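You operate a simulated robot arm through the tools that you are given. There is no shell and no other tool. Be economical: measure what you need, move in short steps, check, and stop when the job is done.

You are at the controls of a simulated two-armed robot. One attempt, no reset.

Task
Lift both bricks out of the soak tray on to the drip rack and drain the tray dry.
Fine: shut the drain again. Set down upright: small red brick, small yellow brick.

It is judged by the outcome, as a careful person would: the job done as asked, and still so three seconds after it is handed in. It fails if anything else is knocked over, pushed out of place, dropped, spilled or broken.

Robot
Two 7-joint arms with fingered hands on one trunk, on a base that drives. Base frame: it is fixed to the floor where the robot stands at the start and does not move with it; the origin is under the middle of the robot, x ahead of it, y to its left, z up. Lengths are in mm, angles in rad, forces in N, time in s.
The left shoulder is at the start at [75, 170, 1187], the right one opposite. With the tool pointing down near the work surface each hand reaches from about 320 to 780 mm from the robot's upright axis, wherever it stands, measured 20 degrees to its own side. Places, roughly: drain lever [400, 0, 900]; small red brick (10x5x6 cm) [500, 100, 900]; small yellow brick (10x5x6 cm) [500, 200, 900]; soak tray [500, 100, 700]; tank tap [700, 100, 1100]; top of the drip rack [600, -100, 900]. Payload 4 kg a hand.
The tool frame of a hand sits at the grasp point between the pads (the TCP): z along the fingers, y along the line on which they close. The tips reach 26 mm beyond it. Largest opening 132 mm; the body of the gripper starts 73 mm behind the TCP. The gripper is a hand of 4 fingers: y runs from the thumb to the fingers, the wrist lies at [0, 0, -224] in the tool frame, and closing takes about 1.5 s.
Orientation is told as [roll, pitch, yaw] about the base's x, y, z axes, in that order, counted from this pose: with the fingers straight down and closing along the base's y, the tool's x points along the base's -x, its y along +y and its z along -z.

Tools
- The arms move only by the tool jog_arm. It takes "left_deltas", "right_deltas" or both (then of equal length, played together; a hand with none holds still); each is a list of rows, each a list of 6 numbers: the shift along the tool's x, y, z in m, then the turn, a rotation vector about the tool's x, y, z in rad. In form: [[x, y, z, ax, ay, az], ...]. A call has 1 to 12 rows; each row shifts and turns the commanded pose from where the row before left it, along the tool's axes as they then stand. "left_fingers" and "right_fingers" are, for a hand that has rows, the gripper command, from -1 (fully open) to 1 (shut), values between in proportion, set as the call begins (left out, the last holds). Rows are played at 5 a second. More than 50 mm and 0.15 rad between two rows, or a gripper value outside its range, and nothing of the call is played. A pose out of reach is approached as far as the arm can. The call stops where the force on the tool passes 40 N (or 10 N more than at its start, if that is more) or the arm is blocked; 0.2 s more then pass. Each finger travels about 108 mm/s and halts on what it meets, pressing with about 22 N; the grip force reading is that of the motor and also rises with nothing between the fingers. The clock runs only during rows and for 0.2 s after the last one: add rows that do not move to give the fingers time. It gives the time, the measured TCP pose, the force on the tool (base axes), the opening and the grip force at its end, in the units of the frame above (readings bear some noise), with the torque about the TCP (base axes, N m) and any sound that the robot's microphone picked up, and new pictures: "views" is both (left out), scene, wrist or none (wrist: the cameras of the hands that moved).
- Cameras (640 x 400 px; columns grow to the right, rows downward): "scene" is now at [153, 12.9, 1346.2]; the picture's right is [-0.07, -1.00, 0.00], its down [-0.70, 0.05, -0.72] and it looks along [0.71, -0.05, -0.70] (base axes); focal length 214 px, centre (320, 200). "left" rides on the left gripper at [-73, 6, -94] in its tool frame; the picture's right is [-0.08, -1.00, 0.00], its down [0.79, -0.06, -0.62] and it looks along [0.61, -0.05, 0.79] (tool axes); focal length 230 px, centre (320, 200). "right" rides on the right gripper at [73, 6, -94] in its tool frame; the picture's right is [-0.08, 1.00, 0.00], its down [-0.78, -0.06, -0.62] and it looks along [-0.62, -0.05, 0.79] (tool axes); focal length 230 px, centre (320, 200). There is no depth. A picture from a camera that has moved, and an enlarged one, comes with that camera's place and axes in the base frame and with its lens. The place of the scene camera against the robot may be out by one fixed shift of up to 25 mm in any direction.
- slide_trunk(by): slides the trunk up (or, below 0, down) by that many mm; the arms and the scene camera ride with it, the base frame stays. It gives what a move gives, with no picture.
- steer(legs): drives the robot by 1 to 6 legs, each [ahead, left, turn to the left] in mm, mm and rad, along the robot's own axes; the way and the turn of a leg run together, so that a leg with both is an arc; at most 1500 mm and 3.142 rad a leg. The arms and the cameras ride along, it lands a little off, and it stops where it bumps. It gives what a move gives, and a new picture of the scene camera.
- set_fingers(finger1, finger2, finger3, thumb_bend, hand): sets how far each is bent, from 0 (flat) to 1 (curled in); at 0.3 the hand is open as for a grip, at 0.7 the pads meet at the TCP. One left out holds its place. A second passes; each finger stops where it meets its share of the squeeze, and holds until it gets a number again. A gripper value or a shape takes the hand back. It gives what a move gives, with no picture; readings hold the bend of each and the force on the fingers (four entries, about 0 where the hand has none), thumb and palm.
- hand_shape(shape, hand): the hand has 4 fingers and takes this shape, open, in about a second: jaw (thumb against the fingers, like two jaws); tri (thumb and two fingers); tip (a fingertip pinch); poke (one finger out to press); point (the index stretched); flat (the hand flat); cup (the hand cupped); fist (a fist). The gripper value then closes the fingers along that shape, each until it touches; the sizes above hold for jaw. It gives what a move gives, with no picture.
- turn_head(pan, tilt): turns the head with the scene camera to pan (to the left, within 1.396 rad either way) and tilt (down, from -0.506 to 1.204), counted from straight ahead of the robot. It gives what a move gives, and a new picture of the scene camera.
- zoom(camera, box): a new picture of the part [left, top, right, bottom] of that camera's present view, enlarged. It takes no simulated time.
- close_job(): hands the job in; it is judged then, once.

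Work in short steps. Places have to be worked out from the pictures, the camera data and where the tool is seen: move nearer, look again, correct. Check each grasp and each placing, and mend what went wrong. You have 120 turns and 260 pictures in all, those below and enlarged ones among them. Open the grippers and draw the arms clear of the work before you hand the job in, unless the task says otherwise; then end with one line.

The tools are called after "Emit:" by a JSON object that holds its "api" and its "payload". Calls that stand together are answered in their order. jog_arm: Moves the arms, as the interface text tells. Its arguments: {"type":"object","properties":{"left_deltas":{"type":"array","items":{"type":"array","items":{"type":"number"}}},"left_fingers":{"type":"number"},"right_deltas":{"type":"array","items":{"type":"array","items":{"type":"number"}}},"right_fingers":{"type":"number"},"views":{"type":"string","enum":["both","scene","wrist","none"]}},"required":[]} The other tools are called the same way: slide_trunk (by) slides the trunk up or down; hand_shape (shape, hand) gives the hand a shape; set_fingers (finger1, finger2, finger3, thumb_bend, hand) moves the fingers one by one; steer (legs) drives the base; turn_head (pan, tilt) turns the head that bears the scene camera; zoom (camera, box) takes an enlarged picture of a part of a camera's view; close_job () hands the job in.

At the start:

```text
time: 0.0
left_tool_pos: [442.5, 229.8, 1209.4]
left_ee_rot: [-0.001, 0.001, -0.001]
left_contact_force: [0.4, -0.1, -0.4]
left_wrist_torque: [0.03, 0.03, 0.02]
left_width: 131.5
left_grasp_force: 0.0
left_shape: jaw
left_bend: [0.3, 0.3, 0.3, 0.3]
left_finger forces: [0.0, 0.0, 0.0, 0.0, 0.1, 0.0]
right_tool_pos: [428.8, -170.7, 1206.9]
right_ee_rot: [0.0, -0.001, -0.001]
right_contact_force: [0.7, 0.2, 0.9]
right_wrist_torque: [0.0, -0.01, 0.02]
right_width: 131.6
right_grasp_force: 0.1
right_shape: jaw
right_bend: [0.3, 0.3, 0.3, 0.3]
right_finger forces: [0.0, 0.1, 0.1, 0.0, 0.1, 0.1]
trunk travel left (down, up): [-200.0, 151.0]
robot x, y, heading: [1.0, -1.2, 0.0]
head pan, tilt: [-0.07, 0.773]
```

scene: 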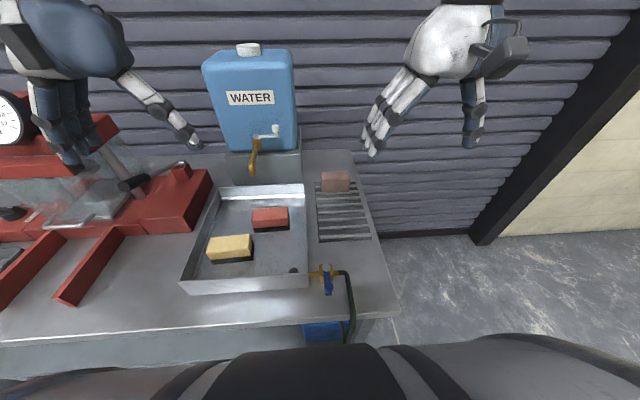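
right: 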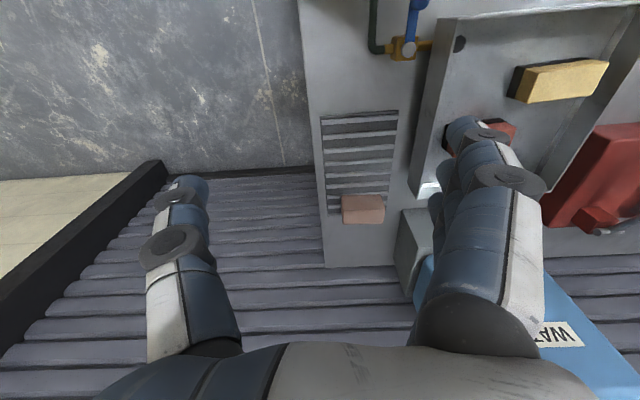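
left: 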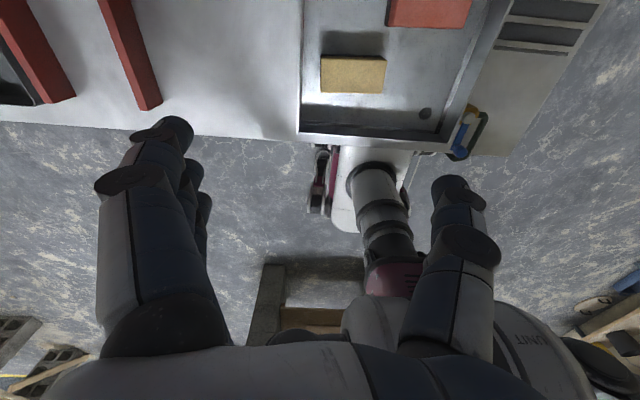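

I see the tray with two bricks, the rack at right with one brick already on it, a blue drain lever and the tank tap. I'll zoom in on the tray/drain and on the tap.

Emit:
{"api": "zoom", "payload": {"camera": "scene", "box": [170, 160, 410, 350]}}

Emit:
{"api": "zoom", "payload": {"camera": "scene", "box": [190, 90, 390, 220]}}

Emit:
{"api": "zoom", "payload": {"camera": "right", "box": [300, 0, 640, 230]}}

```text
2.11 times, centred on (290, 255) of scene
camera zoom: at [153.0, 12.9, 1346.2], right [-0.07, -1.0, 0.0], down [-0.7, 0.05, -0.72], along [0.71, -0.05, -0.7], focal length 452 px, centre (383, 84)
```

zoom: 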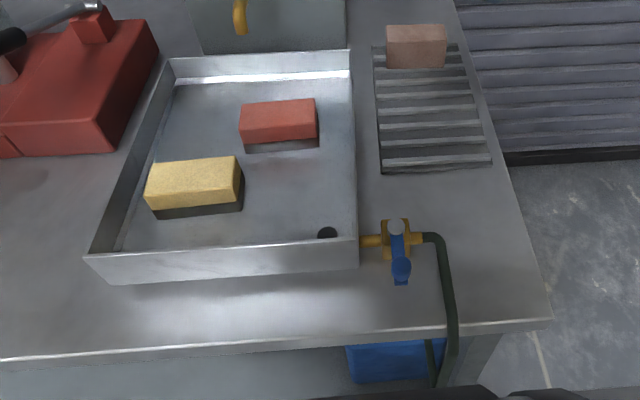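

```text
3.08 times, centred on (290, 155) of scene
camera zoom: at [153.0, 12.9, 1346.2], right [-0.07, -1.0, 0.0], down [-0.7, 0.05, -0.72], along [0.71, -0.05, -0.7], focal length 660 px, centre (412, 338)
```

zoom: 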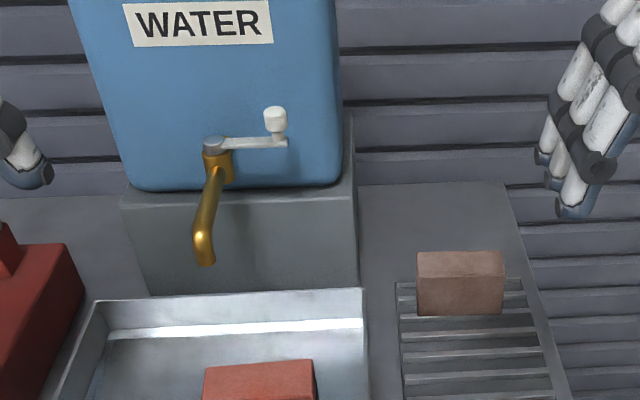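

```text
1.74 times, centred on (470, 115) of right
camera zoom: at [354.5, -165.1, 1300.2], right [0.08, 1.0, 0.0], down [0.78, -0.06, 0.62], along [0.62, -0.05, -0.79], focal length 400 px, centre (59, 348)
```

zoom: 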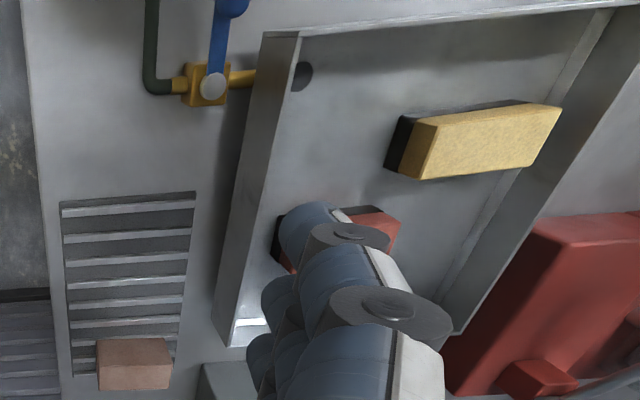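

The lever points toward the robot (shut, by the pipe across it). I move both hands for better wrist views: left forward, right to the side, so I can triangulate.

Emit:
{"api": "jog_arm", "payload": {"left_deltas": [[-0.04, 0, 0, 0, 0, 0], [-0.04, 0, 0, 0, 0, 0], [-0.03, 0, 0, 0, 0, 0]], "right_deltas": [[0.02, 0.04, 0, 0, 0, 0], [0.02, 0.04, 0, 0, 0, 0], [0.02, 0.04, 0, 0, 0, 0]], "views": "wrist"}}

```text
time: 0.8
left_tool_pos: [553.2, 231.1, 1210.2]
left_ee_rot: [0.001, -0.001, 0.0]
left_contact_force: [0.4, 0.8, 0.2]
left_wrist_torque: [-0.01, 0.01, 0.01]
left_width: 131.6
left_grasp_force: 0.1
left_shape: jaw
left_bend: [0.3, 0.3, 0.3, 0.3]
left_finger forces: [0.1, 0.0, 0.1, 0.1, 0.0, 0.0]
right_tool_pos: [367.2, -49.2, 1207.1]
right_ee_rot: [0.001, -0.001, 0.001]
right_contact_force: [0.1, 0.4, 0.3]
right_wrist_torque: [-0.05, 0.0, -0.02]
right_width: 131.8
right_grasp_force: 0.0
right_shape: jaw
right_bend: [0.3, 0.3, 0.3, 0.3]
right_finger forces: [0.0, 0.0, 0.1, 0.0, 0.0, 0.0]
trunk travel left (down, up): [-200.0, 151.0]
robot x, y, heading: [0.4, -1.9, -0.002]
head pan, tilt: [-0.07, 0.773]
camera right: at [292.4, -44.1, 1300.8], right [0.08, 1.0, 0.0], down [0.79, -0.06, 0.62], along [0.61, -0.05, -0.79], focal length 230 px, centre (320, 200)
camera left: at [626.1, 235.7, 1304.0], right [0.08, -1.0, 0.0], down [-0.78, -0.06, 0.62], along [-0.61, -0.05, -0.79], focal length 230 px, centre (320, 200)
```

right: 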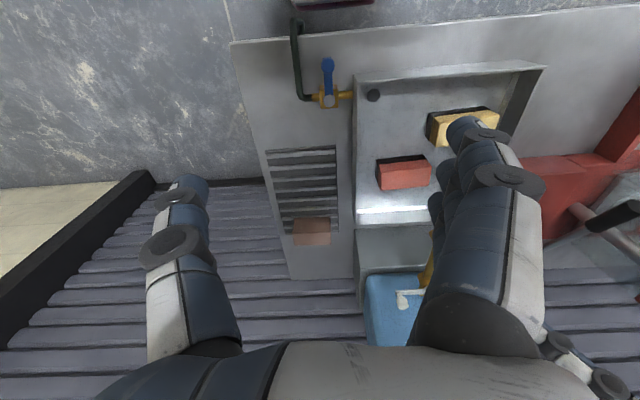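
left: 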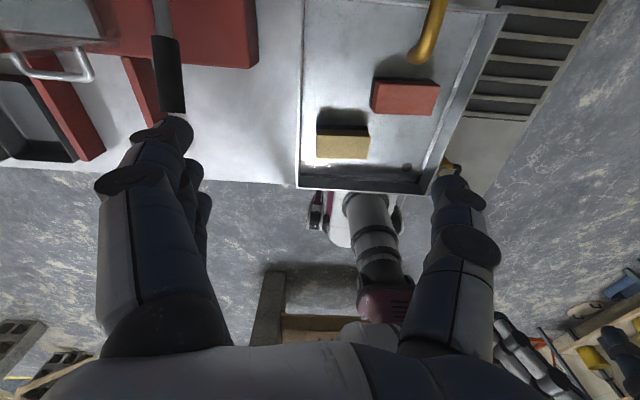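

Both views cover the workspace now; zooming for detail.

Emit:
{"api": "zoom", "payload": {"camera": "right", "box": [230, 30, 550, 250]}}

Emit:
{"api": "zoom", "payload": {"camera": "left", "box": [290, 0, 610, 200]}}

```text
1.82 times, centred on (390, 140) of right
camera zoom: at [292.4, -44.1, 1300.8], right [0.08, 1.0, 0.0], down [0.79, -0.06, 0.62], along [0.61, -0.05, -0.79], focal length 418 px, centre (193, 309)
```

zoom: 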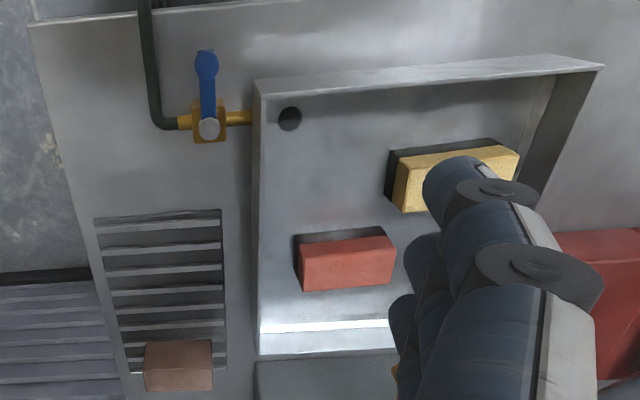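

```text
2.00 times, centred on (450, 100) of left
camera zoom: at [626.1, 235.7, 1304.0], right [0.08, -1.0, 0.0], down [-0.78, -0.06, 0.62], along [-0.61, -0.05, -0.79], focal length 460 px, centre (60, 400)
```

zoom: 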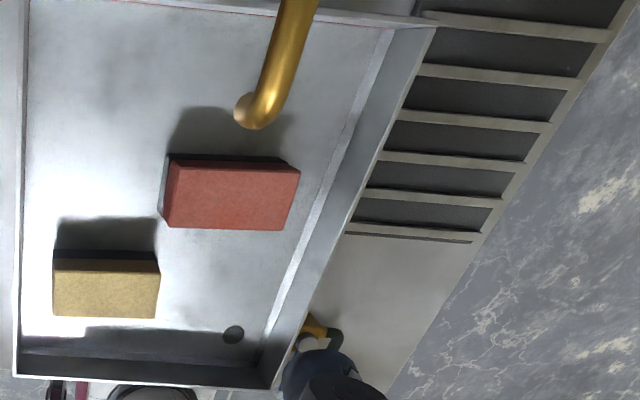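

Estimates: red brick top ≈ (541, 96, 916), yellow ≈ (456, 180, 916), lever cap ≈ (406, -33, 860) with the tip toward −x, rack x 500–766, y −177…−30, z ≈ 847. Now I check where the drain hose ends by tilting the head down.

Emit:
{"api": "turn_head", "payload": {"pan": -0.1, "tilt": 1.204}}

```text
time: 1.7
left_tool_pos: [551.4, 229.1, 1210.7]
left_ee_rot: [0.0, 0.001, -0.001]
left_contact_force: [-0.9, -0.1, -0.5]
left_wrist_torque: [0.01, 0.03, 0.02]
left_width: 131.9
left_grasp_force: 0.1
left_shape: jaw
left_bend: [0.3, 0.3, 0.3, 0.3]
left_finger forces: [0.0, 0.0, 0.0, 0.0, 0.0, 0.1]
right_tool_pos: [366.1, -50.8, 1208.4]
right_ee_rot: [0.0, 0.001, 0.001]
right_contact_force: [0.1, 0.2, -1.1]
right_wrist_torque: [-0.01, -0.01, 0.0]
right_width: 131.8
right_grasp_force: 0.0
right_shape: jaw
right_bend: [0.3, 0.3, 0.3, 0.3]
right_finger forces: [0.0, 0.0, 0.1, 0.0, 0.0, 0.0]
trunk travel left (down, up): [-200.0, 151.0]
robot x, y, heading: [-0.8, 1.7, 0.004]
head pan, tilt: [-0.099, 1.201]
camera scene: at [127.0, 13.1, 1316.3], right [-0.1, -1.0, 0.0], down [-0.93, 0.09, -0.36], along [0.36, -0.04, -0.93], focal length 214 px, centre (320, 200)
```

scene: 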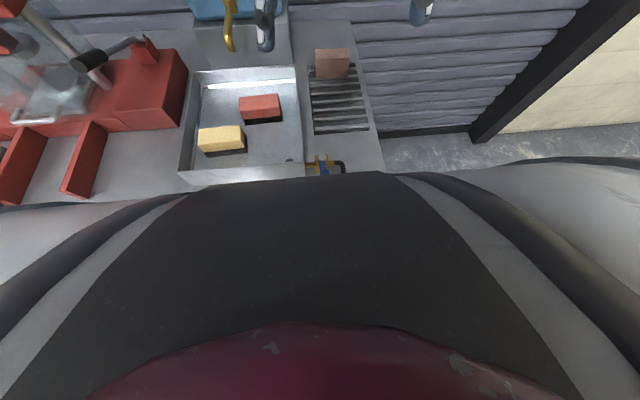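

The torso hides below the table, so no more to gain there. I set the head back and lower the right hand for a close look at the valve and rack.

Emit:
{"api": "turn_head", "payload": {"pan": -0.1, "tilt": 0.85}}

Emit:
{"api": "jog_arm", "payload": {"right_deltas": [[0.01, -0.03, 0.04, 0, 0, 0], [0, -0.03, 0.04, 0, 0, 0], [0, -0.03, 0.04, 0, 0, 0], [0, 0, 0.03, 0, 0, 0]], "views": "both"}}

Emit:
{"api": "zoom", "payload": {"camera": "right", "box": [300, 0, 540, 150]}}

```text
time: 2.5
left_tool_pos: [553.6, 229.5, 1211.6]
left_ee_rot: [0.0, 0.001, -0.001]
left_contact_force: [0.2, 0.3, 0.4]
left_wrist_torque: [0.02, 0.0, 0.0]
left_width: 131.9
left_grasp_force: 0.1
left_shape: jaw
left_bend: [0.3, 0.3, 0.3, 0.3]
left_finger forces: [0.0, 0.1, 0.0, 0.0, 0.0, 0.0]
right_tool_pos: [366.2, -50.6, 1207.1]
right_ee_rot: [0.0, 0.0, -0.001]
right_contact_force: [0.7, -0.6, -0.1]
right_wrist_torque: [0.0, 0.01, 0.01]
right_width: 132.2
right_grasp_force: 0.1
right_shape: jaw
right_bend: [0.3, 0.3, 0.3, 0.3]
right_finger forces: [0.0, 0.0, 0.1, 0.0, 0.0, 0.0]
trunk travel left (down, up): [-200.0, 151.0]
robot x, y, heading: [-0.3, 0.6, -0.0]
head pan, tilt: [-0.099, 0.85]
camera scene: at [149.0, 10.8, 1339.9], right [-0.1, -1.0, 0.0], down [-0.75, 0.07, -0.66], along [0.66, -0.07, -0.75], focal length 214 px, centre (320, 200)
```

scene: 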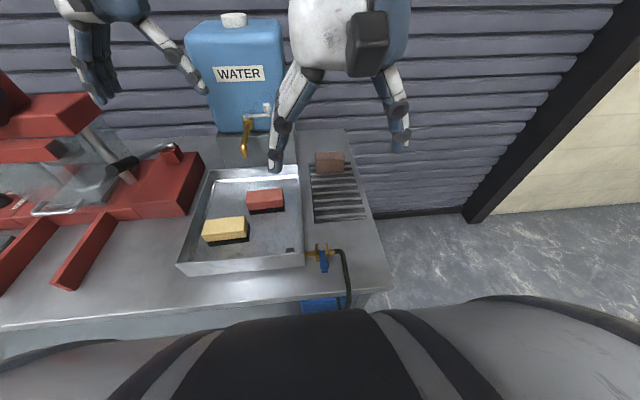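

```text
refused: row 1 steps farther than a row can; nothing moved
```

```text
2.67 times, centred on (420, 75) of right
camera zoom: at [292.5, -45.7, 1300.9], right [0.08, 1.0, 0.0], down [0.78, -0.06, 0.62], along [0.62, -0.05, -0.79], focal length 614 px, centre (53, 533)
```

zoom: 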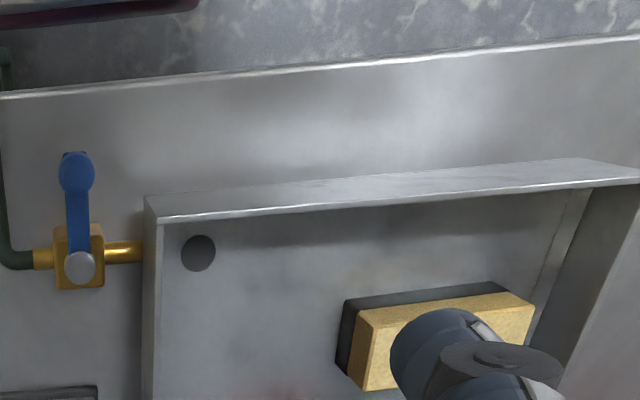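

Steps were too long; repeating with shorter rows.

Emit:
{"api": "jog_arm", "payload": {"right_deltas": [[0, -0.025, 0.04, 0, 0, 0], [0, -0.025, 0.04, 0, 0, 0], [0, -0.01, 0.045, 0, 0, 0], [0, 0, 0.045, 0, 0, 0]], "views": "wrist"}}

Emit:
{"api": "zoom", "payload": {"camera": "right", "box": [220, 0, 540, 200]}}

```text
time: 3.5
left_tool_pos: [552.7, 230.2, 1211.7]
left_ee_rot: [0.001, 0.002, 0.0]
left_contact_force: [0.1, 0.1, -0.2]
left_wrist_torque: [0.02, -0.02, -0.01]
left_width: 132.0
left_grasp_force: 0.0
left_shape: jaw
left_bend: [0.3, 0.3, 0.3, 0.3]
left_finger forces: [0.0, 0.1, 0.0, 0.1, 0.1, 0.0]
right_tool_pos: [367.1, -108.9, 1035.2]
right_ee_rot: [0.0, -0.001, 0.0]
right_contact_force: [-0.4, 1.1, -0.3]
right_wrist_torque: [-0.01, 0.01, 0.03]
right_width: 132.2
right_grasp_force: 0.0
right_shape: jaw
right_bend: [0.3, 0.3, 0.3, 0.3]
right_finger forces: [0.0, 0.0, 0.0, 0.0, 0.0, 0.1]
trunk travel left (down, up): [-200.0, 151.0]
robot x, y, heading: [-0.9, -3.3, -0.0]
head pan, tilt: [-0.099, 0.85]
camera right: at [294.2, -104.3, 1129.1], right [0.08, 1.0, 0.0], down [0.78, -0.06, 0.62], along [0.61, -0.05, -0.79], focal length 230 px, centre (320, 200)
```

right: 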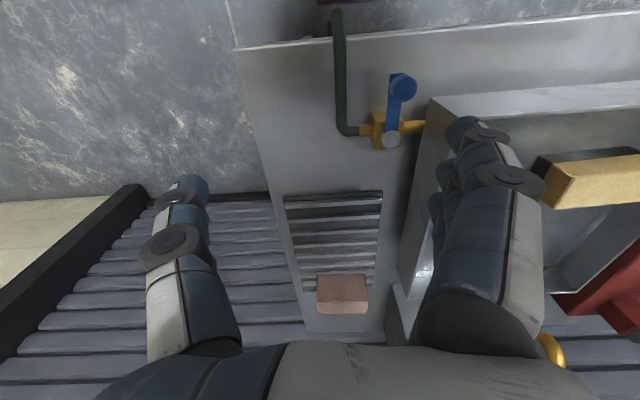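

```text
2.00 times, centred on (380, 100) of right
camera zoom: at [294.2, -104.3, 1129.1], right [0.08, 1.0, 0.0], down [0.78, -0.06, 0.62], along [0.61, -0.05, -0.79], focal length 460 px, centre (200, 400)
```

zoom: 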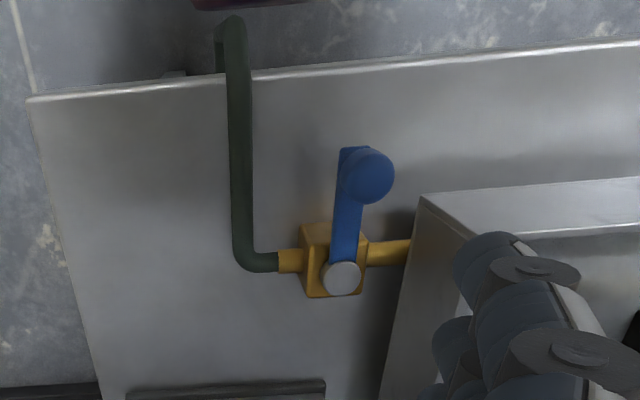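

The lever is a horizontal handle with a knob at about (350, −34, 895), pivot at (406, −35). I give the right hand the poke shape and look at its finger.

Emit:
{"api": "hand_shape", "payload": {"hand": "right", "shape": "poke"}}

Emit:
{"api": "jog_arm", "payload": {"right_deltas": [[0, 0, 0.001, 0, 0, 0]], "views": "both"}}

```text
time: 4.4
left_tool_pos: [551.9, 229.5, 1211.9]
left_ee_rot: [0.001, -0.001, 0.001]
left_contact_force: [0.1, 0.0, 0.1]
left_wrist_torque: [-0.02, 0.02, 0.0]
left_width: 131.7
left_grasp_force: 0.0
left_shape: jaw
left_bend: [0.3, 0.3, 0.3, 0.3]
left_finger forces: [0.1, 0.0, 0.1, 0.0, 0.1, 0.0]
right_tool_pos: [367.4, -110.0, 1036.6]
right_ee_rot: [0.0, 0.0, 0.0]
right_contact_force: [-0.5, 0.3, -1.2]
right_wrist_torque: [0.03, 0.03, -0.01]
right_width: 0.1
right_grasp_force: 0.1
right_shape: poke
right_bend: [1.0, 1.0, 1.0, 0.46]
right_finger forces: [0.0, 0.0, 0.0, 0.0, 0.0, 0.0]
trunk travel left (down, up): [-200.0, 151.0]
robot x, y, heading: [-0.3, 0.8, -0.001]
head pan, tilt: [-0.099, 0.85]
```

```text
time: 4.8
left_tool_pos: [551.8, 230.2, 1211.7]
left_ee_rot: [0.0, 0.0, 0.001]
left_contact_force: [0.1, 0.1, 0.0]
left_wrist_torque: [0.0, 0.0, 0.0]
left_width: 131.8
left_grasp_force: 0.0
left_shape: jaw
left_bend: [0.3, 0.3, 0.3, 0.3]
left_finger forces: [0.0, 0.0, 0.0, 0.0, 0.0, 0.0]
right_tool_pos: [368.4, -110.4, 1034.7]
right_ee_rot: [0.0, 0.0, 0.0]
right_contact_force: [-0.2, -0.1, -0.1]
right_wrist_torque: [0.02, 0.01, -0.01]
right_width: 0.3
right_grasp_force: 0.2
right_shape: poke
right_bend: [1.0, 1.0, 1.0, 0.46]
right_finger forces: [0.0, 0.1, 0.0, 0.0, 0.1, 0.1]
trunk travel left (down, up): [-200.0, 151.0]
robot x, y, heading: [0.3, 1.6, 0.002]
head pan, tilt: [-0.099, 0.85]
camera scene: at [149.1, 10.9, 1340.0], right [-0.1, -1.0, 0.0], down [-0.75, 0.07, -0.66], along [0.66, -0.07, -0.75], focal length 214 px, centre (320, 200)
camera right: at [294.2, -104.7, 1129.1], right [0.08, 1.0, 0.0], down [0.78, -0.06, 0.62], along [0.62, -0.05, -0.79], focal length 230 px, centre (320, 200)
```

scene: 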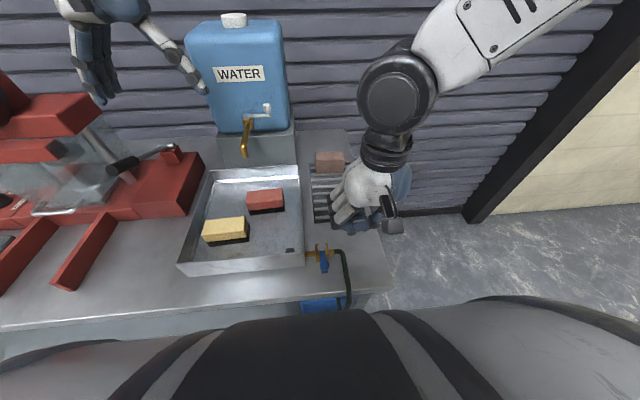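
right: 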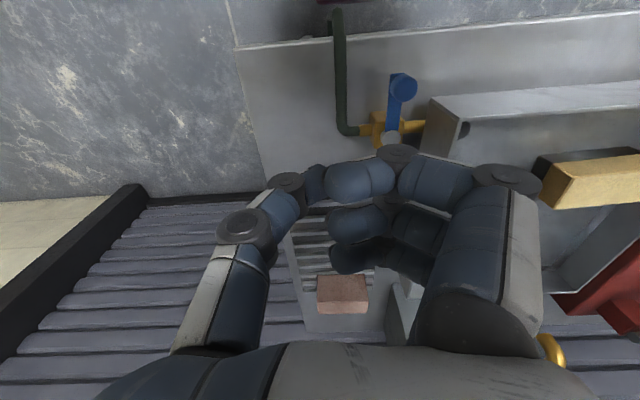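

Poke curled everything; I set one finger out explicitly and look.

Emit:
{"api": "set_fingers", "payload": {"hand": "right", "finger1": 0.4, "finger2": 1, "finger3": 1, "thumb_bend": 0.9}}

Emit:
{"api": "zoom", "payload": {"camera": "right", "box": [160, 0, 640, 400]}}

Emit:
{"api": "zoom", "payload": {"camera": "scene", "box": [270, 120, 430, 280]}}

```text
time: 5.8
left_tool_pos: [551.8, 230.0, 1211.5]
left_ee_rot: [-0.001, 0.0, -0.001]
left_contact_force: [0.2, 0.6, -0.4]
left_wrist_torque: [0.0, 0.02, -0.01]
left_width: 131.9
left_grasp_force: 0.1
left_shape: jaw
left_bend: [0.3, 0.3, 0.3, 0.3]
left_finger forces: [0.0, 0.1, 0.0, 0.0, 0.0, 0.1]
right_tool_pos: [367.6, -110.2, 1035.8]
right_ee_rot: [0.001, -0.001, 0.001]
right_contact_force: [0.1, 0.8, 0.4]
right_wrist_torque: [0.0, 0.02, -0.01]
right_width: 43.6
right_grasp_force: 0.2
right_shape: fingers
right_bend: [0.4, 1.0, 1.0, 0.83]
right_finger forces: [0.1, 0.0, 0.0, 0.0, 0.0, 0.0]
trunk travel left (down, up): [-200.0, 151.0]
robot x, y, heading: [1.4, 2.6, 0.005]
head pan, tilt: [-0.099, 0.85]
```

```text
1.00 times, centred on (400, 200) of right (not enlarged: the box is as wide or as high as the picture)
camera zoom: at [294.1, -104.6, 1129.1], right [0.08, 1.0, 0.0], down [0.78, -0.06, 0.62], along [0.62, -0.05, -0.79], focal length 230 px, centre (240, 200)
```

zoom: 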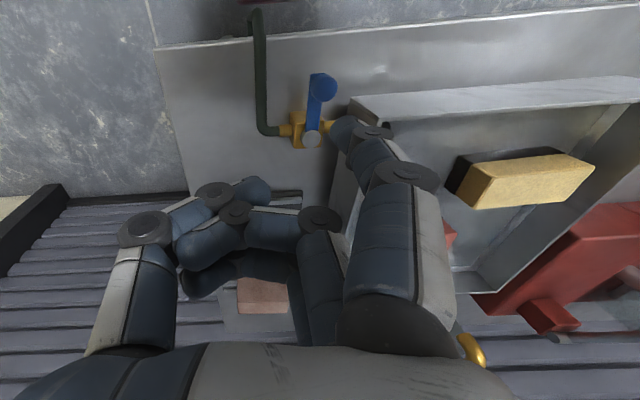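

```text
2.50 times, centred on (350, 200) of scene
camera zoom: at [149.0, 10.8, 1340.0], right [-0.1, -1.0, 0.0], down [-0.75, 0.07, -0.66], along [0.66, -0.07, -0.75], focal length 536 px, centre (245, 200)
```

zoom: 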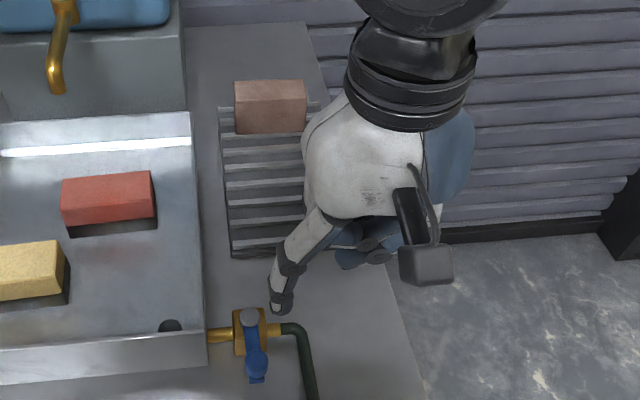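

Finger1 (the one nearest the robot) is the pusher; its tip sits roughly at tool (20, 52, 30). I move so it hovers beside the knob on the tray side, still above it.

Emit:
{"api": "jog_arm", "payload": {"right_deltas": [[0.002, 0.03, 0.035, 0, 0, 0], [0.002, 0.03, 0.035, 0, 0, 0]], "views": "both"}}

Emit:
{"api": "zoom", "payload": {"camera": "right", "box": [280, 0, 520, 150]}}

Emit:
{"api": "zoom", "payload": {"camera": "scene", "box": [270, 200, 398, 280]}}

```text
time: 6.4
left_tool_pos: [552.4, 230.3, 1210.7]
left_ee_rot: [0.0, 0.0, 0.0]
left_contact_force: [-0.1, 0.1, 0.0]
left_wrist_torque: [0.0, 0.0, -0.01]
left_width: 132.0
left_grasp_force: 0.0
left_shape: jaw
left_bend: [0.3, 0.3, 0.3, 0.3]
left_finger forces: [0.0, 0.0, 0.0, 0.0, 0.1, 0.0]
right_tool_pos: [363.4, -47.7, 962.7]
right_ee_rot: [0.0, 0.001, -0.001]
right_contact_force: [-0.5, 0.6, 0.3]
right_wrist_torque: [-0.02, 0.02, 0.0]
right_width: 43.6
right_grasp_force: 0.1
right_shape: fingers
right_bend: [0.4, 1.0, 1.0, 0.83]
right_finger forces: [0.0, 0.0, 0.0, 0.1, 0.0, 0.0]
trunk travel left (down, up): [-200.0, 151.0]
robot x, y, heading: [-1.4, -5.1, 0.001]
head pan, tilt: [-0.099, 0.85]
camera scene: at [149.4, 11.5, 1339.9], right [-0.1, -1.0, 0.0], down [-0.75, 0.07, -0.66], along [0.66, -0.07, -0.75], focal length 214 px, centre (320, 200)
camera right: at [290.8, -43.7, 1056.6], right [0.08, 1.0, 0.0], down [0.78, -0.06, 0.62], along [0.61, -0.05, -0.79], focal length 230 px, centre (320, 200)
```

scene: 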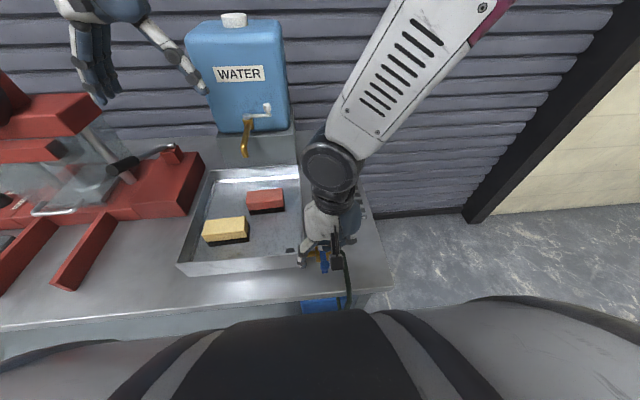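
right: 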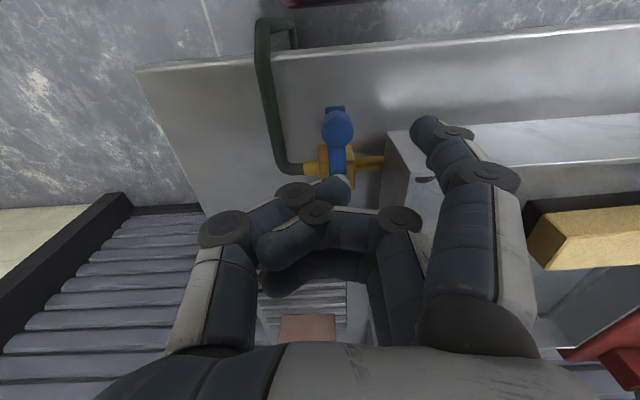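

```text
2.67 times, centred on (400, 75) of right
camera zoom: at [290.8, -43.7, 1056.6], right [0.08, 1.0, 0.0], down [0.78, -0.06, 0.62], along [0.61, -0.05, -0.79], focal length 614 px, centre (107, 533)
```

zoom: 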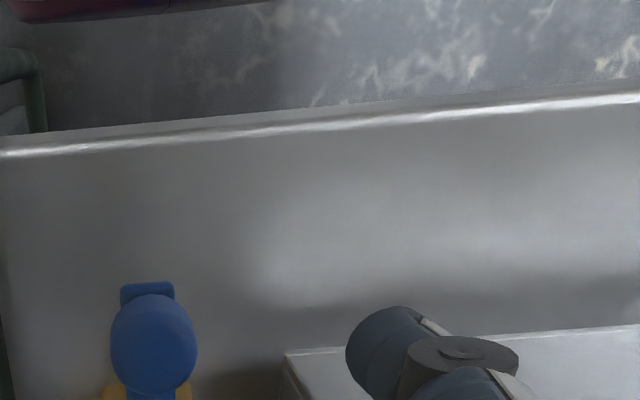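

```text
5.00 times, centred on (334, 240) of scene
camera zoom: at [149.4, 11.5, 1339.9], right [-0.1, -1.0, 0.0], down [-0.75, 0.07, -0.66], along [0.66, -0.07, -0.75], focal length 1072 px, centre (250, 0)
```

zoom: 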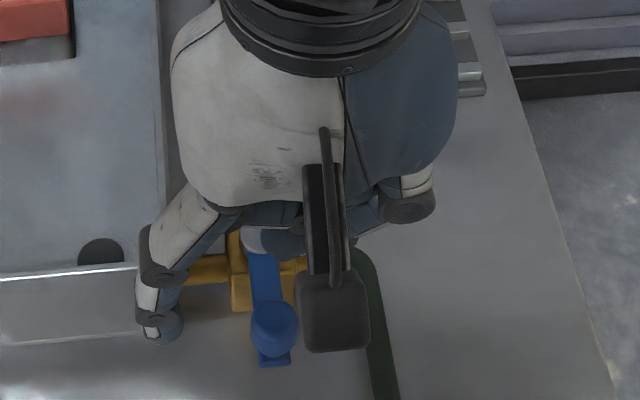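

The finger is on the tray side of the knob but the curled thumb might touch it; I roll the hand 0.3 rad so the pushing finger leads, then look.

Emit:
{"api": "jog_arm", "payload": {"right_deltas": [[0.003, 0, 0, 0.15, 0, 0], [0, 0, 0, 0.15, 0, 0], [0, 0, 0, 0, 0, 0]], "views": "wrist"}}

Emit:
{"api": "zoom", "payload": {"camera": "scene", "box": [270, 200, 398, 280]}}

```text
time: 7.2
left_tool_pos: [551.7, 229.4, 1212.1]
left_ee_rot: [0.0, 0.0, 0.0]
left_contact_force: [0.3, 0.5, 0.2]
left_wrist_torque: [0.01, 0.0, 0.03]
left_width: 132.1
left_grasp_force: 0.1
left_shape: jaw
left_bend: [0.3, 0.3, 0.3, 0.3]
left_finger forces: [0.0, 0.1, 0.0, 0.0, 0.1, 0.0]
right_tool_pos: [362.2, -50.0, 965.2]
right_ee_rot: [-0.273, 0.017, -0.026]
right_contact_force: [0.6, -0.4, -0.4]
right_wrist_torque: [0.01, 0.01, -0.04]
right_width: 43.6
right_grasp_force: 0.1
right_shape: fingers
right_bend: [0.4, 1.0, 1.0, 0.83]
right_finger forces: [0.0, 0.0, 0.0, 0.0, 0.1, 0.0]
trunk travel left (down, up): [-200.0, 151.0]
robot x, y, heading: [1.8, 0.5, -0.002]
head pan, tilt: [-0.099, 0.85]
camera right: at [291.3, -19.0, 1055.2], right [0.1, 0.96, -0.27], down [0.8, 0.09, 0.6], along [0.6, -0.27, -0.75], focal length 230 px, centre (320, 200)
```

right: 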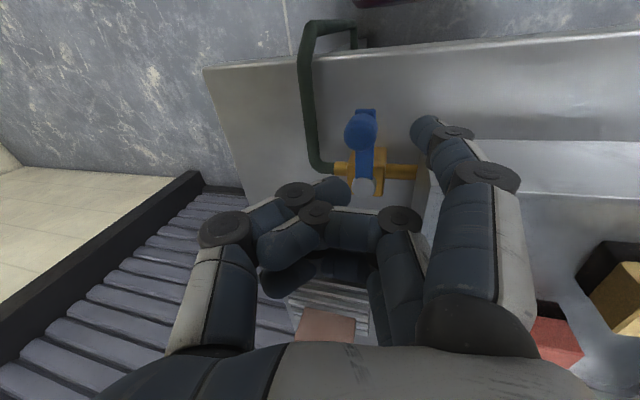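

```text
5.00 times, centred on (334, 240) of scene
camera zoom: at [149.6, 19.4, 1340.9], right [0.01, -1.0, 0.0], down [-0.74, -0.01, -0.67], along [0.67, 0.01, -0.74], focal length 1072 px, centre (250, 0)
```

zoom: 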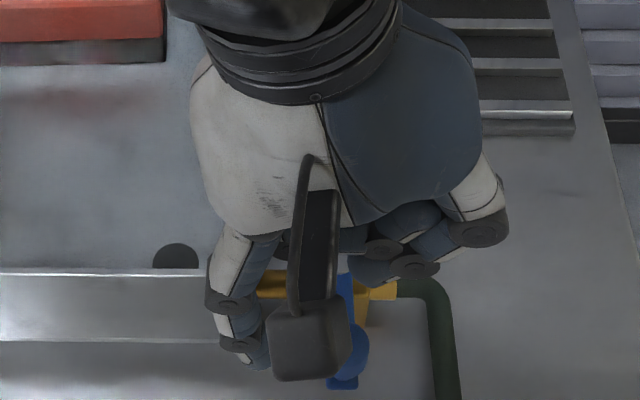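

The tip is near (341, 0, 924), clear of both tray and knob. I lower straight down about 36 mm beside the knob.

Emit:
{"api": "jog_arm", "payload": {"right_deltas": [[0.002, 0.003, 0.012, 0, 0, 0], [0.002, 0.0033, 0.0115, 0, 0, 0], [0, 0.0033, 0.0115, 0, 0, 0]], "views": "both"}}

Emit:
{"api": "zoom", "payload": {"camera": "right", "box": [260, 30, 500, 180]}}

```text
time: 8.0
left_tool_pos: [553.2, 230.1, 1211.5]
left_ee_rot: [0.0, 0.002, 0.0]
left_contact_force: [0.1, 0.7, -1.0]
left_wrist_torque: [-0.02, 0.01, 0.0]
left_width: 131.7
left_grasp_force: 0.1
left_shape: jaw
left_bend: [0.3, 0.3, 0.3, 0.3]
left_finger forces: [0.1, 0.0, 0.0, 0.1, 0.0, 0.0]
right_tool_pos: [370.3, -45.2, 948.6]
right_ee_rot: [-0.214, -0.006, -0.053]
right_contact_force: [0.1, -0.3, -0.3]
right_wrist_torque: [0.01, 0.01, 0.02]
right_width: 43.6
right_grasp_force: 0.1
right_shape: fingers
right_bend: [0.4, 1.0, 1.0, 0.83]
right_finger forces: [0.0, 0.1, 0.1, 0.0, 0.0, 0.0]
trunk travel left (down, up): [-200.0, 151.0]
robot x, y, heading: [2.8, -4.4, -0.001]
head pan, tilt: [-0.099, 0.85]
camera scene: at [149.5, 15.6, 1339.6], right [-0.04, -1.0, 0.0], down [-0.76, 0.03, -0.65], along [0.65, -0.02, -0.76], focal length 214 px, centre (320, 200)
camera right: at [297.7, -16.5, 1037.8], right [0.13, 0.97, -0.21], down [0.78, 0.03, 0.62], along [0.61, -0.25, -0.75], focal length 230 px, centre (320, 200)
```

scene: 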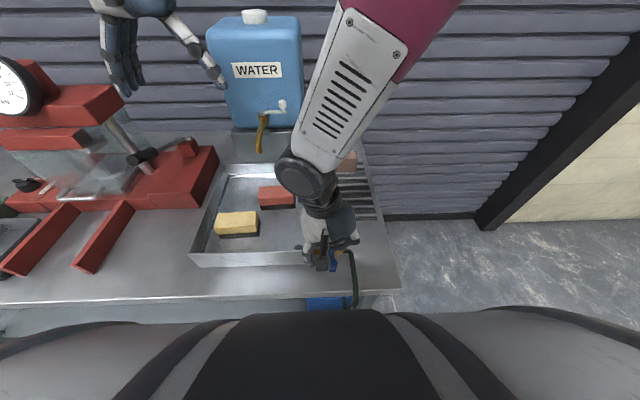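
right: 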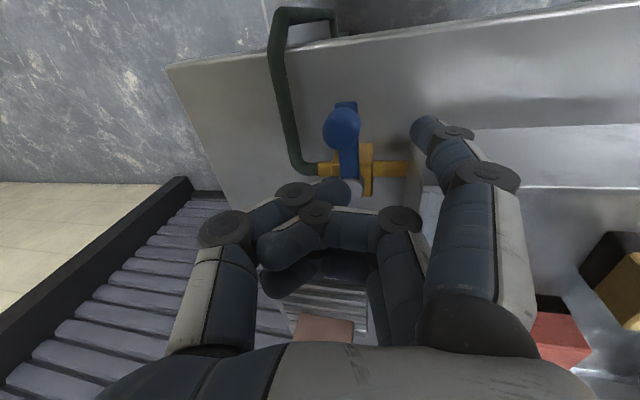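

```text
2.67 times, centred on (380, 105) of right
camera zoom: at [297.7, -16.5, 1037.8], right [0.13, 0.97, -0.21], down [0.78, 0.03, 0.62], along [0.61, -0.25, -0.75], focal length 614 px, centre (160, 453)
```

zoom: 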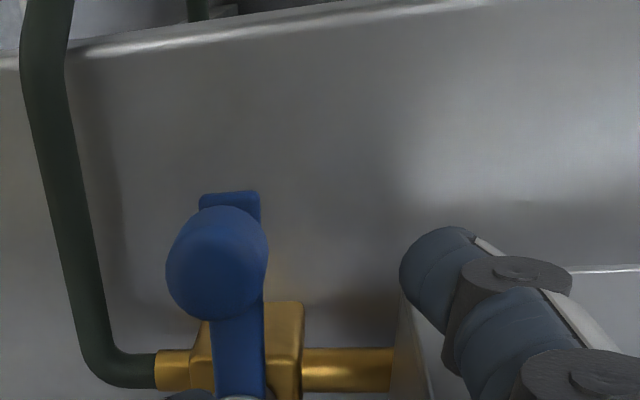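

The arm is at its near limit there (TCP stopped at 948 and the waist twisted). I raise the hand and back the robot up 110 mm to get a better reach and a view of the bucket.

Emit:
{"api": "jog_arm", "payload": {"right_deltas": [[0, -0.008, -0.035, 0, 0, 0], [0, -0.01, -0.035, -0.1, 0, 0], [0, 0, -0.03, -0.14, 0, 0], [0, 0, 0, -0.06, 0, 0]], "views": "none"}}

Emit:
{"api": "steer", "payload": {"legs": [[-110, 0, 0]]}}

```text
time: 9.0
left_tool_pos: [553.0, 229.3, 1210.3]
left_ee_rot: [0.001, 0.0, 0.0]
left_contact_force: [-0.1, 0.0, 0.6]
left_wrist_torque: [-0.04, 0.03, -0.03]
left_width: 132.0
left_grasp_force: 0.1
left_shape: jaw
left_bend: [0.3, 0.3, 0.3, 0.3]
left_finger forces: [0.0, 0.1, 0.0, 0.0, 0.0, 0.0]
right_tool_pos: [356.4, -40.8, 1031.0]
right_ee_rot: [0.0, -0.003, 0.001]
right_contact_force: [0.0, -0.2, -1.3]
right_wrist_torque: [0.02, 0.03, 0.0]
right_width: 43.6
right_grasp_force: 0.1
right_shape: fingers
right_bend: [0.4, 1.0, 1.0, 0.83]
right_finger forces: [0.1, 0.0, 0.0, 0.0, 0.0, 0.0]
trunk travel left (down, up): [-200.0, 151.0]
robot x, y, heading: [-2.3, -1.2, 0.001]
head pan, tilt: [-0.099, 0.85]
```

```text
time: 10.2
left_tool_pos: [446.3, 228.9, 1211.9]
left_ee_rot: [0.0, -0.002, -0.002]
left_contact_force: [0.6, -0.2, 0.9]
left_wrist_torque: [-0.01, 0.0, -0.01]
left_width: 131.8
left_grasp_force: 0.0
left_shape: jaw
left_bend: [0.3, 0.3, 0.3, 0.3]
left_finger forces: [0.0, 0.0, 0.1, 0.1, 0.1, 0.0]
right_tool_pos: [251.2, -41.4, 1031.4]
right_ee_rot: [-0.001, -0.002, -0.001]
right_contact_force: [-0.5, -0.2, -0.8]
right_wrist_torque: [0.02, 0.02, -0.01]
right_width: 43.6
right_grasp_force: 0.0
right_shape: fingers
right_bend: [0.4, 1.0, 1.0, 0.83]
right_finger forces: [0.0, 0.0, 0.0, 0.0, 0.0, 0.1]
trunk travel left (down, up): [-200.0, 151.0]
robot x, y, heading: [-104.8, -0.1, -0.0]
head pan, tilt: [-0.099, 0.85]
camera scene: at [41.6, 10.7, 1340.0], right [-0.1, -0.99, 0.0], down [-0.75, 0.08, -0.66], along [0.66, -0.07, -0.75], focal length 214 px, centre (320, 200)
```

scene: 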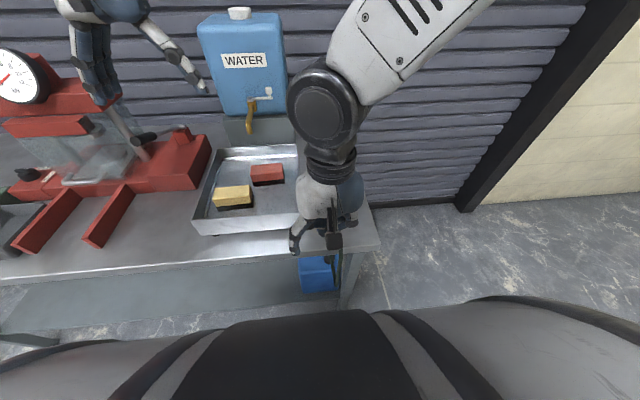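

Now a look below from the right wrist camera to see the bucket and hose.

Emit:
{"api": "zoom", "payload": {"camera": "right", "box": [160, 0, 640, 300]}}

Emit:
{"api": "zoom", "payload": {"camera": "scene", "box": [260, 220, 388, 310]}}

```text
1.33 times, centred on (400, 150) of right
camera zoom: at [176.7, -36.6, 1125.0], right [0.08, 1.0, 0.0], down [0.78, -0.06, 0.62], along [0.62, -0.05, -0.79], focal length 307 px, centre (213, 267)
```

zoom: 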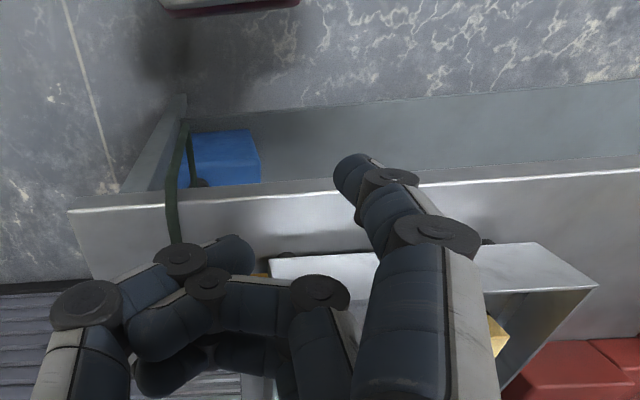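

```text
4.44 times, centred on (324, 265) of scene
camera zoom: at [41.6, 10.7, 1340.0], right [-0.1, -0.99, 0.0], down [-0.75, 0.08, -0.66], along [0.66, -0.07, -0.75], focal length 953 px, centre (302, -89)
```

zoom: 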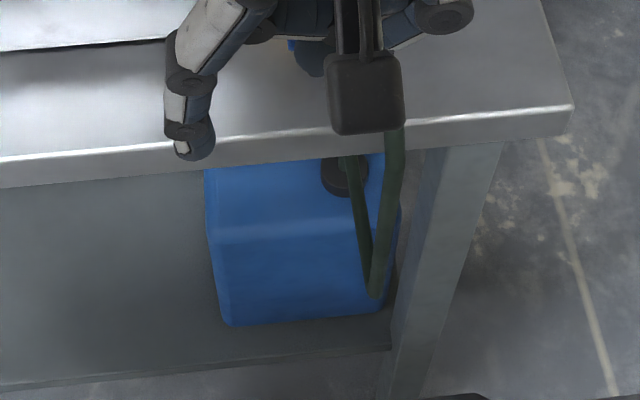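

The hose runs into a blue canister's mouth — good. Now bring the hand forward with the roll, back above the valve.

Emit:
{"api": "jog_arm", "payload": {"right_deltas": [[-0.04, 0, 0, 0, 0, 0], [-0.04, 0, 0, 0, 0, 0], [-0.022, -0.004, 0.02, 0.1, 0, 0], [0, -0.004, 0.025, 0.1, 0, 0], [0, 0, 0.02, 0.1, 0, 0], [0, 0, 0, 0, 0, 0]], "views": "both"}}

```text
time: 11.6
left_tool_pos: [445.7, 227.5, 1212.6]
left_ee_rot: [0.0, -0.003, -0.002]
left_contact_force: [-0.7, 0.2, 0.8]
left_wrist_torque: [0.01, 0.0, 0.02]
left_width: 131.8
left_grasp_force: 0.1
left_shape: jaw
left_bend: [0.3, 0.3, 0.3, 0.3]
left_finger forces: [0.0, 0.0, 0.0, 0.0, 0.0, 0.0]
right_tool_pos: [351.1, -56.8, 967.5]
right_ee_rot: [-0.3, -0.002, -0.004]
right_contact_force: [-0.5, 0.1, 1.3]
right_wrist_torque: [0.02, -0.04, 0.02]
right_width: 43.8
right_grasp_force: 0.1
right_shape: fingers
right_bend: [0.4, 1.0, 1.0, 0.83]
right_finger forces: [0.1, 0.0, 0.0, 0.1, 0.0, 0.0]
trunk travel left (down, up): [-200.0, 151.0]
robot x, y, heading: [-103.8, -3.7, -0.006]
head pan, tilt: [-0.099, 0.85]
camera scene: at [42.0, 10.0, 1340.1], right [-0.1, -0.99, 0.0], down [-0.75, 0.08, -0.66], along [0.66, -0.07, -0.75], focal length 214 px, centre (320, 200)
camera right: at [278.1, -24.6, 1054.9], right [0.08, 0.95, -0.29], down [0.78, 0.12, 0.61], along [0.61, -0.28, -0.74], focal length 230 px, centre (320, 200)
```

scene: 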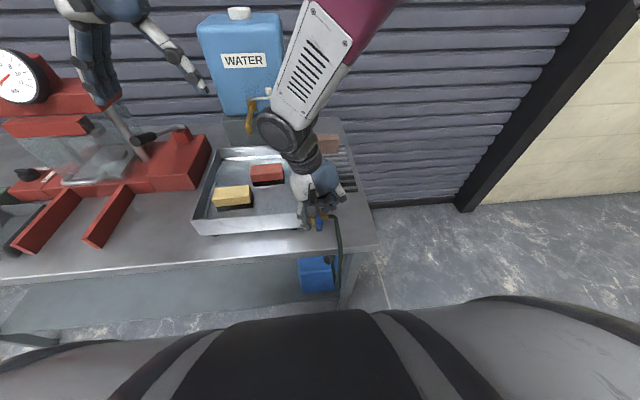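
right: 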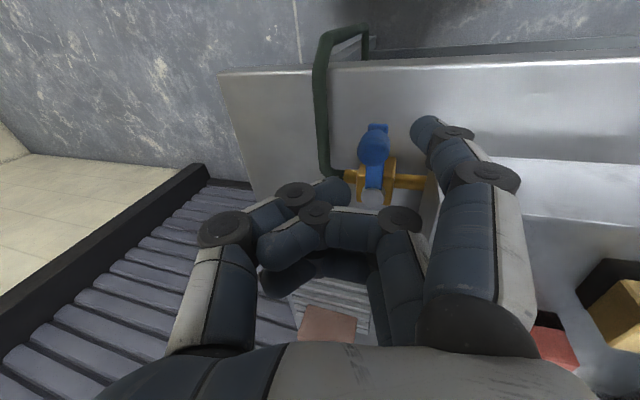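

Tip now near (329, −8, 923); knob at (352, −38, 895). Shift +12 x, +6 y and descend 36 mm.

Emit:
{"api": "jog_arm", "payload": {"right_deltas": [[-0.012, 0.006, -0.002, 0, 0, 0], [0, 0.0036, 0.0115, 0, 0, 0], [0, 0.0036, 0.0115, 0, 0, 0], [0, 0.0036, 0.0115, 0, 0, 0], [0, 0, 0, 0, 0, 0]], "views": "wrist"}}

Emit:
{"api": "zoom", "payload": {"camera": "scene", "box": [270, 190, 366, 250]}}

```text
time: 12.8
left_tool_pos: [447.2, 227.6, 1211.3]
left_ee_rot: [0.001, 0.001, 0.0]
left_contact_force: [0.5, 0.3, -0.2]
left_wrist_torque: [0.0, 0.02, 0.02]
left_width: 131.8
left_grasp_force: 0.2
left_shape: jaw
left_bend: [0.3, 0.3, 0.3, 0.3]
left_finger forces: [0.1, 0.2, 0.0, 0.0, 0.0, 0.0]
right_tool_pos: [371.1, -54.1, 940.1]
right_ee_rot: [-0.269, -0.011, -0.027]
right_contact_force: [0.2, -0.3, 0.0]
right_wrist_torque: [0.01, 0.0, -0.01]
right_width: 43.8
right_grasp_force: 0.1
right_shape: fingers
right_bend: [0.4, 1.0, 1.0, 0.83]
right_finger forces: [0.1, 0.0, 0.0, 0.0, 0.0, 0.0]
trunk travel left (down, up): [-200.0, 151.0]
robot x, y, heading: [-104.2, 1.0, 0.0]
head pan, tilt: [-0.099, 0.85]
camera right: at [298.7, -21.8, 1028.4], right [0.11, 0.96, -0.26], down [0.78, 0.08, 0.62], along [0.61, -0.27, -0.74], focal length 230 px, centre (320, 200)
```

right: 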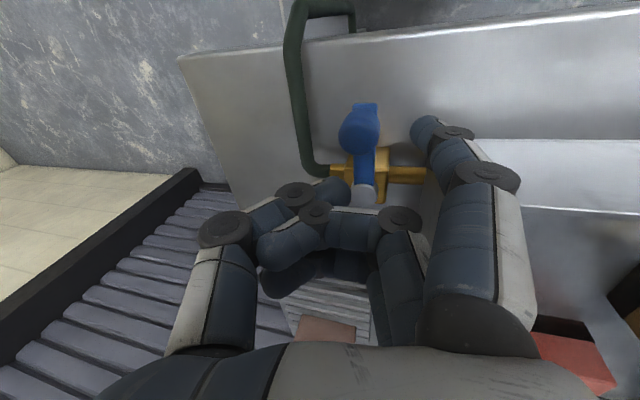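

```text
6.67 times, centred on (318, 220) of scene
camera zoom: at [42.2, 10.7, 1340.0], right [-0.1, -0.99, 0.0], down [-0.75, 0.08, -0.66], along [0.66, -0.07, -0.75], focal length 1430 px, centre (333, 67)
```

zoom: 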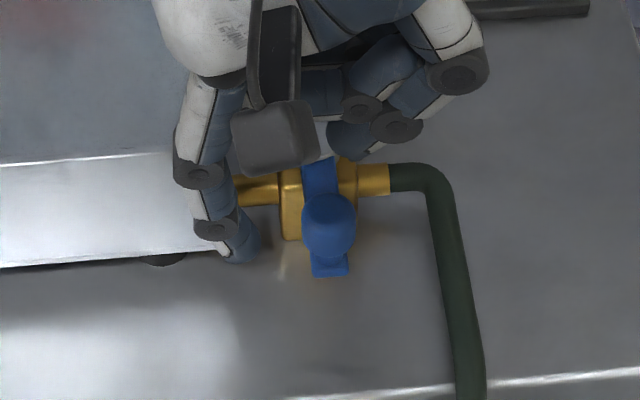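

The tip hovers at ≈(351, −2, 898); the arm is near some joint limit, so I lower the rest with the trunk.

Emit:
{"api": "slide_trunk", "payload": {"by": -14}}

Emit:
{"api": "zoom", "payload": {"camera": "scene", "box": [270, 180, 366, 240]}}

Emit:
{"api": "zoom", "payload": {"camera": "right", "box": [260, 60, 500, 210]}}

```text
time: 13.4
left_tool_pos: [444.9, 228.3, 1199.6]
left_ee_rot: [0.0, -0.004, -0.002]
left_contact_force: [-0.4, -0.3, 1.0]
left_wrist_torque: [-0.02, -0.05, 0.03]
left_width: 131.9
left_grasp_force: 0.1
left_shape: jaw
left_bend: [0.3, 0.3, 0.3, 0.3]
left_finger forces: [0.0, 0.1, 0.1, 0.1, 0.0, 0.1]
right_tool_pos: [369.2, -59.5, 921.1]
right_ee_rot: [-0.259, 0.007, -0.048]
right_contact_force: [0.5, -1.0, 0.3]
right_wrist_torque: [0.0, 0.02, -0.01]
right_width: 43.7
right_grasp_force: 0.1
right_shape: fingers
right_bend: [0.4, 1.0, 1.0, 0.83]
right_finger forces: [0.0, 0.0, 0.0, 0.1, 0.0, 0.1]
trunk travel left (down, up): [-186.0, 165.0]
robot x, y, heading: [-109.6, -1.7, 0.001]
head pan, tilt: [-0.099, 0.85]
```

```text
6.67 times, centred on (318, 210) of scene
camera zoom: at [50.3, 10.5, 1325.9], right [-0.1, -0.99, 0.0], down [-0.75, 0.08, -0.66], along [0.66, -0.07, -0.75], focal length 1430 px, centre (333, 133)
```

zoom: 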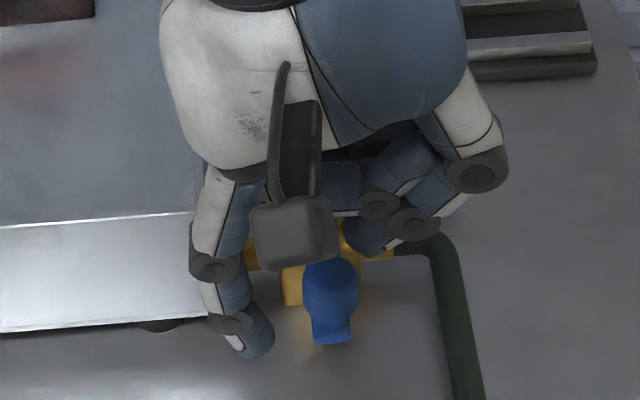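

```text
2.67 times, centred on (380, 135) of right
camera zoom: at [299.1, -26.4, 1011.4], right [0.12, 0.96, -0.26], down [0.79, 0.06, 0.6], along [0.6, -0.28, -0.75], focal length 614 px, centre (160, 373)
```

zoom: 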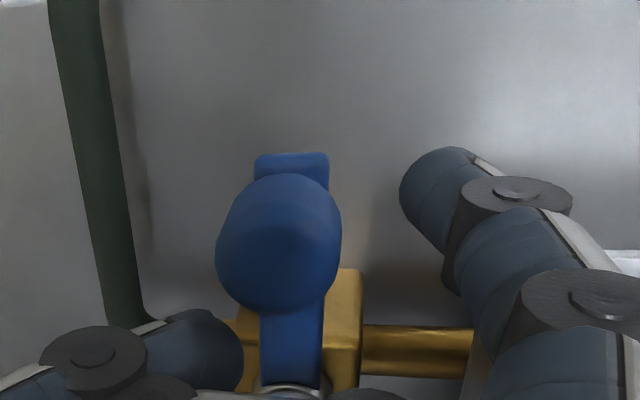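

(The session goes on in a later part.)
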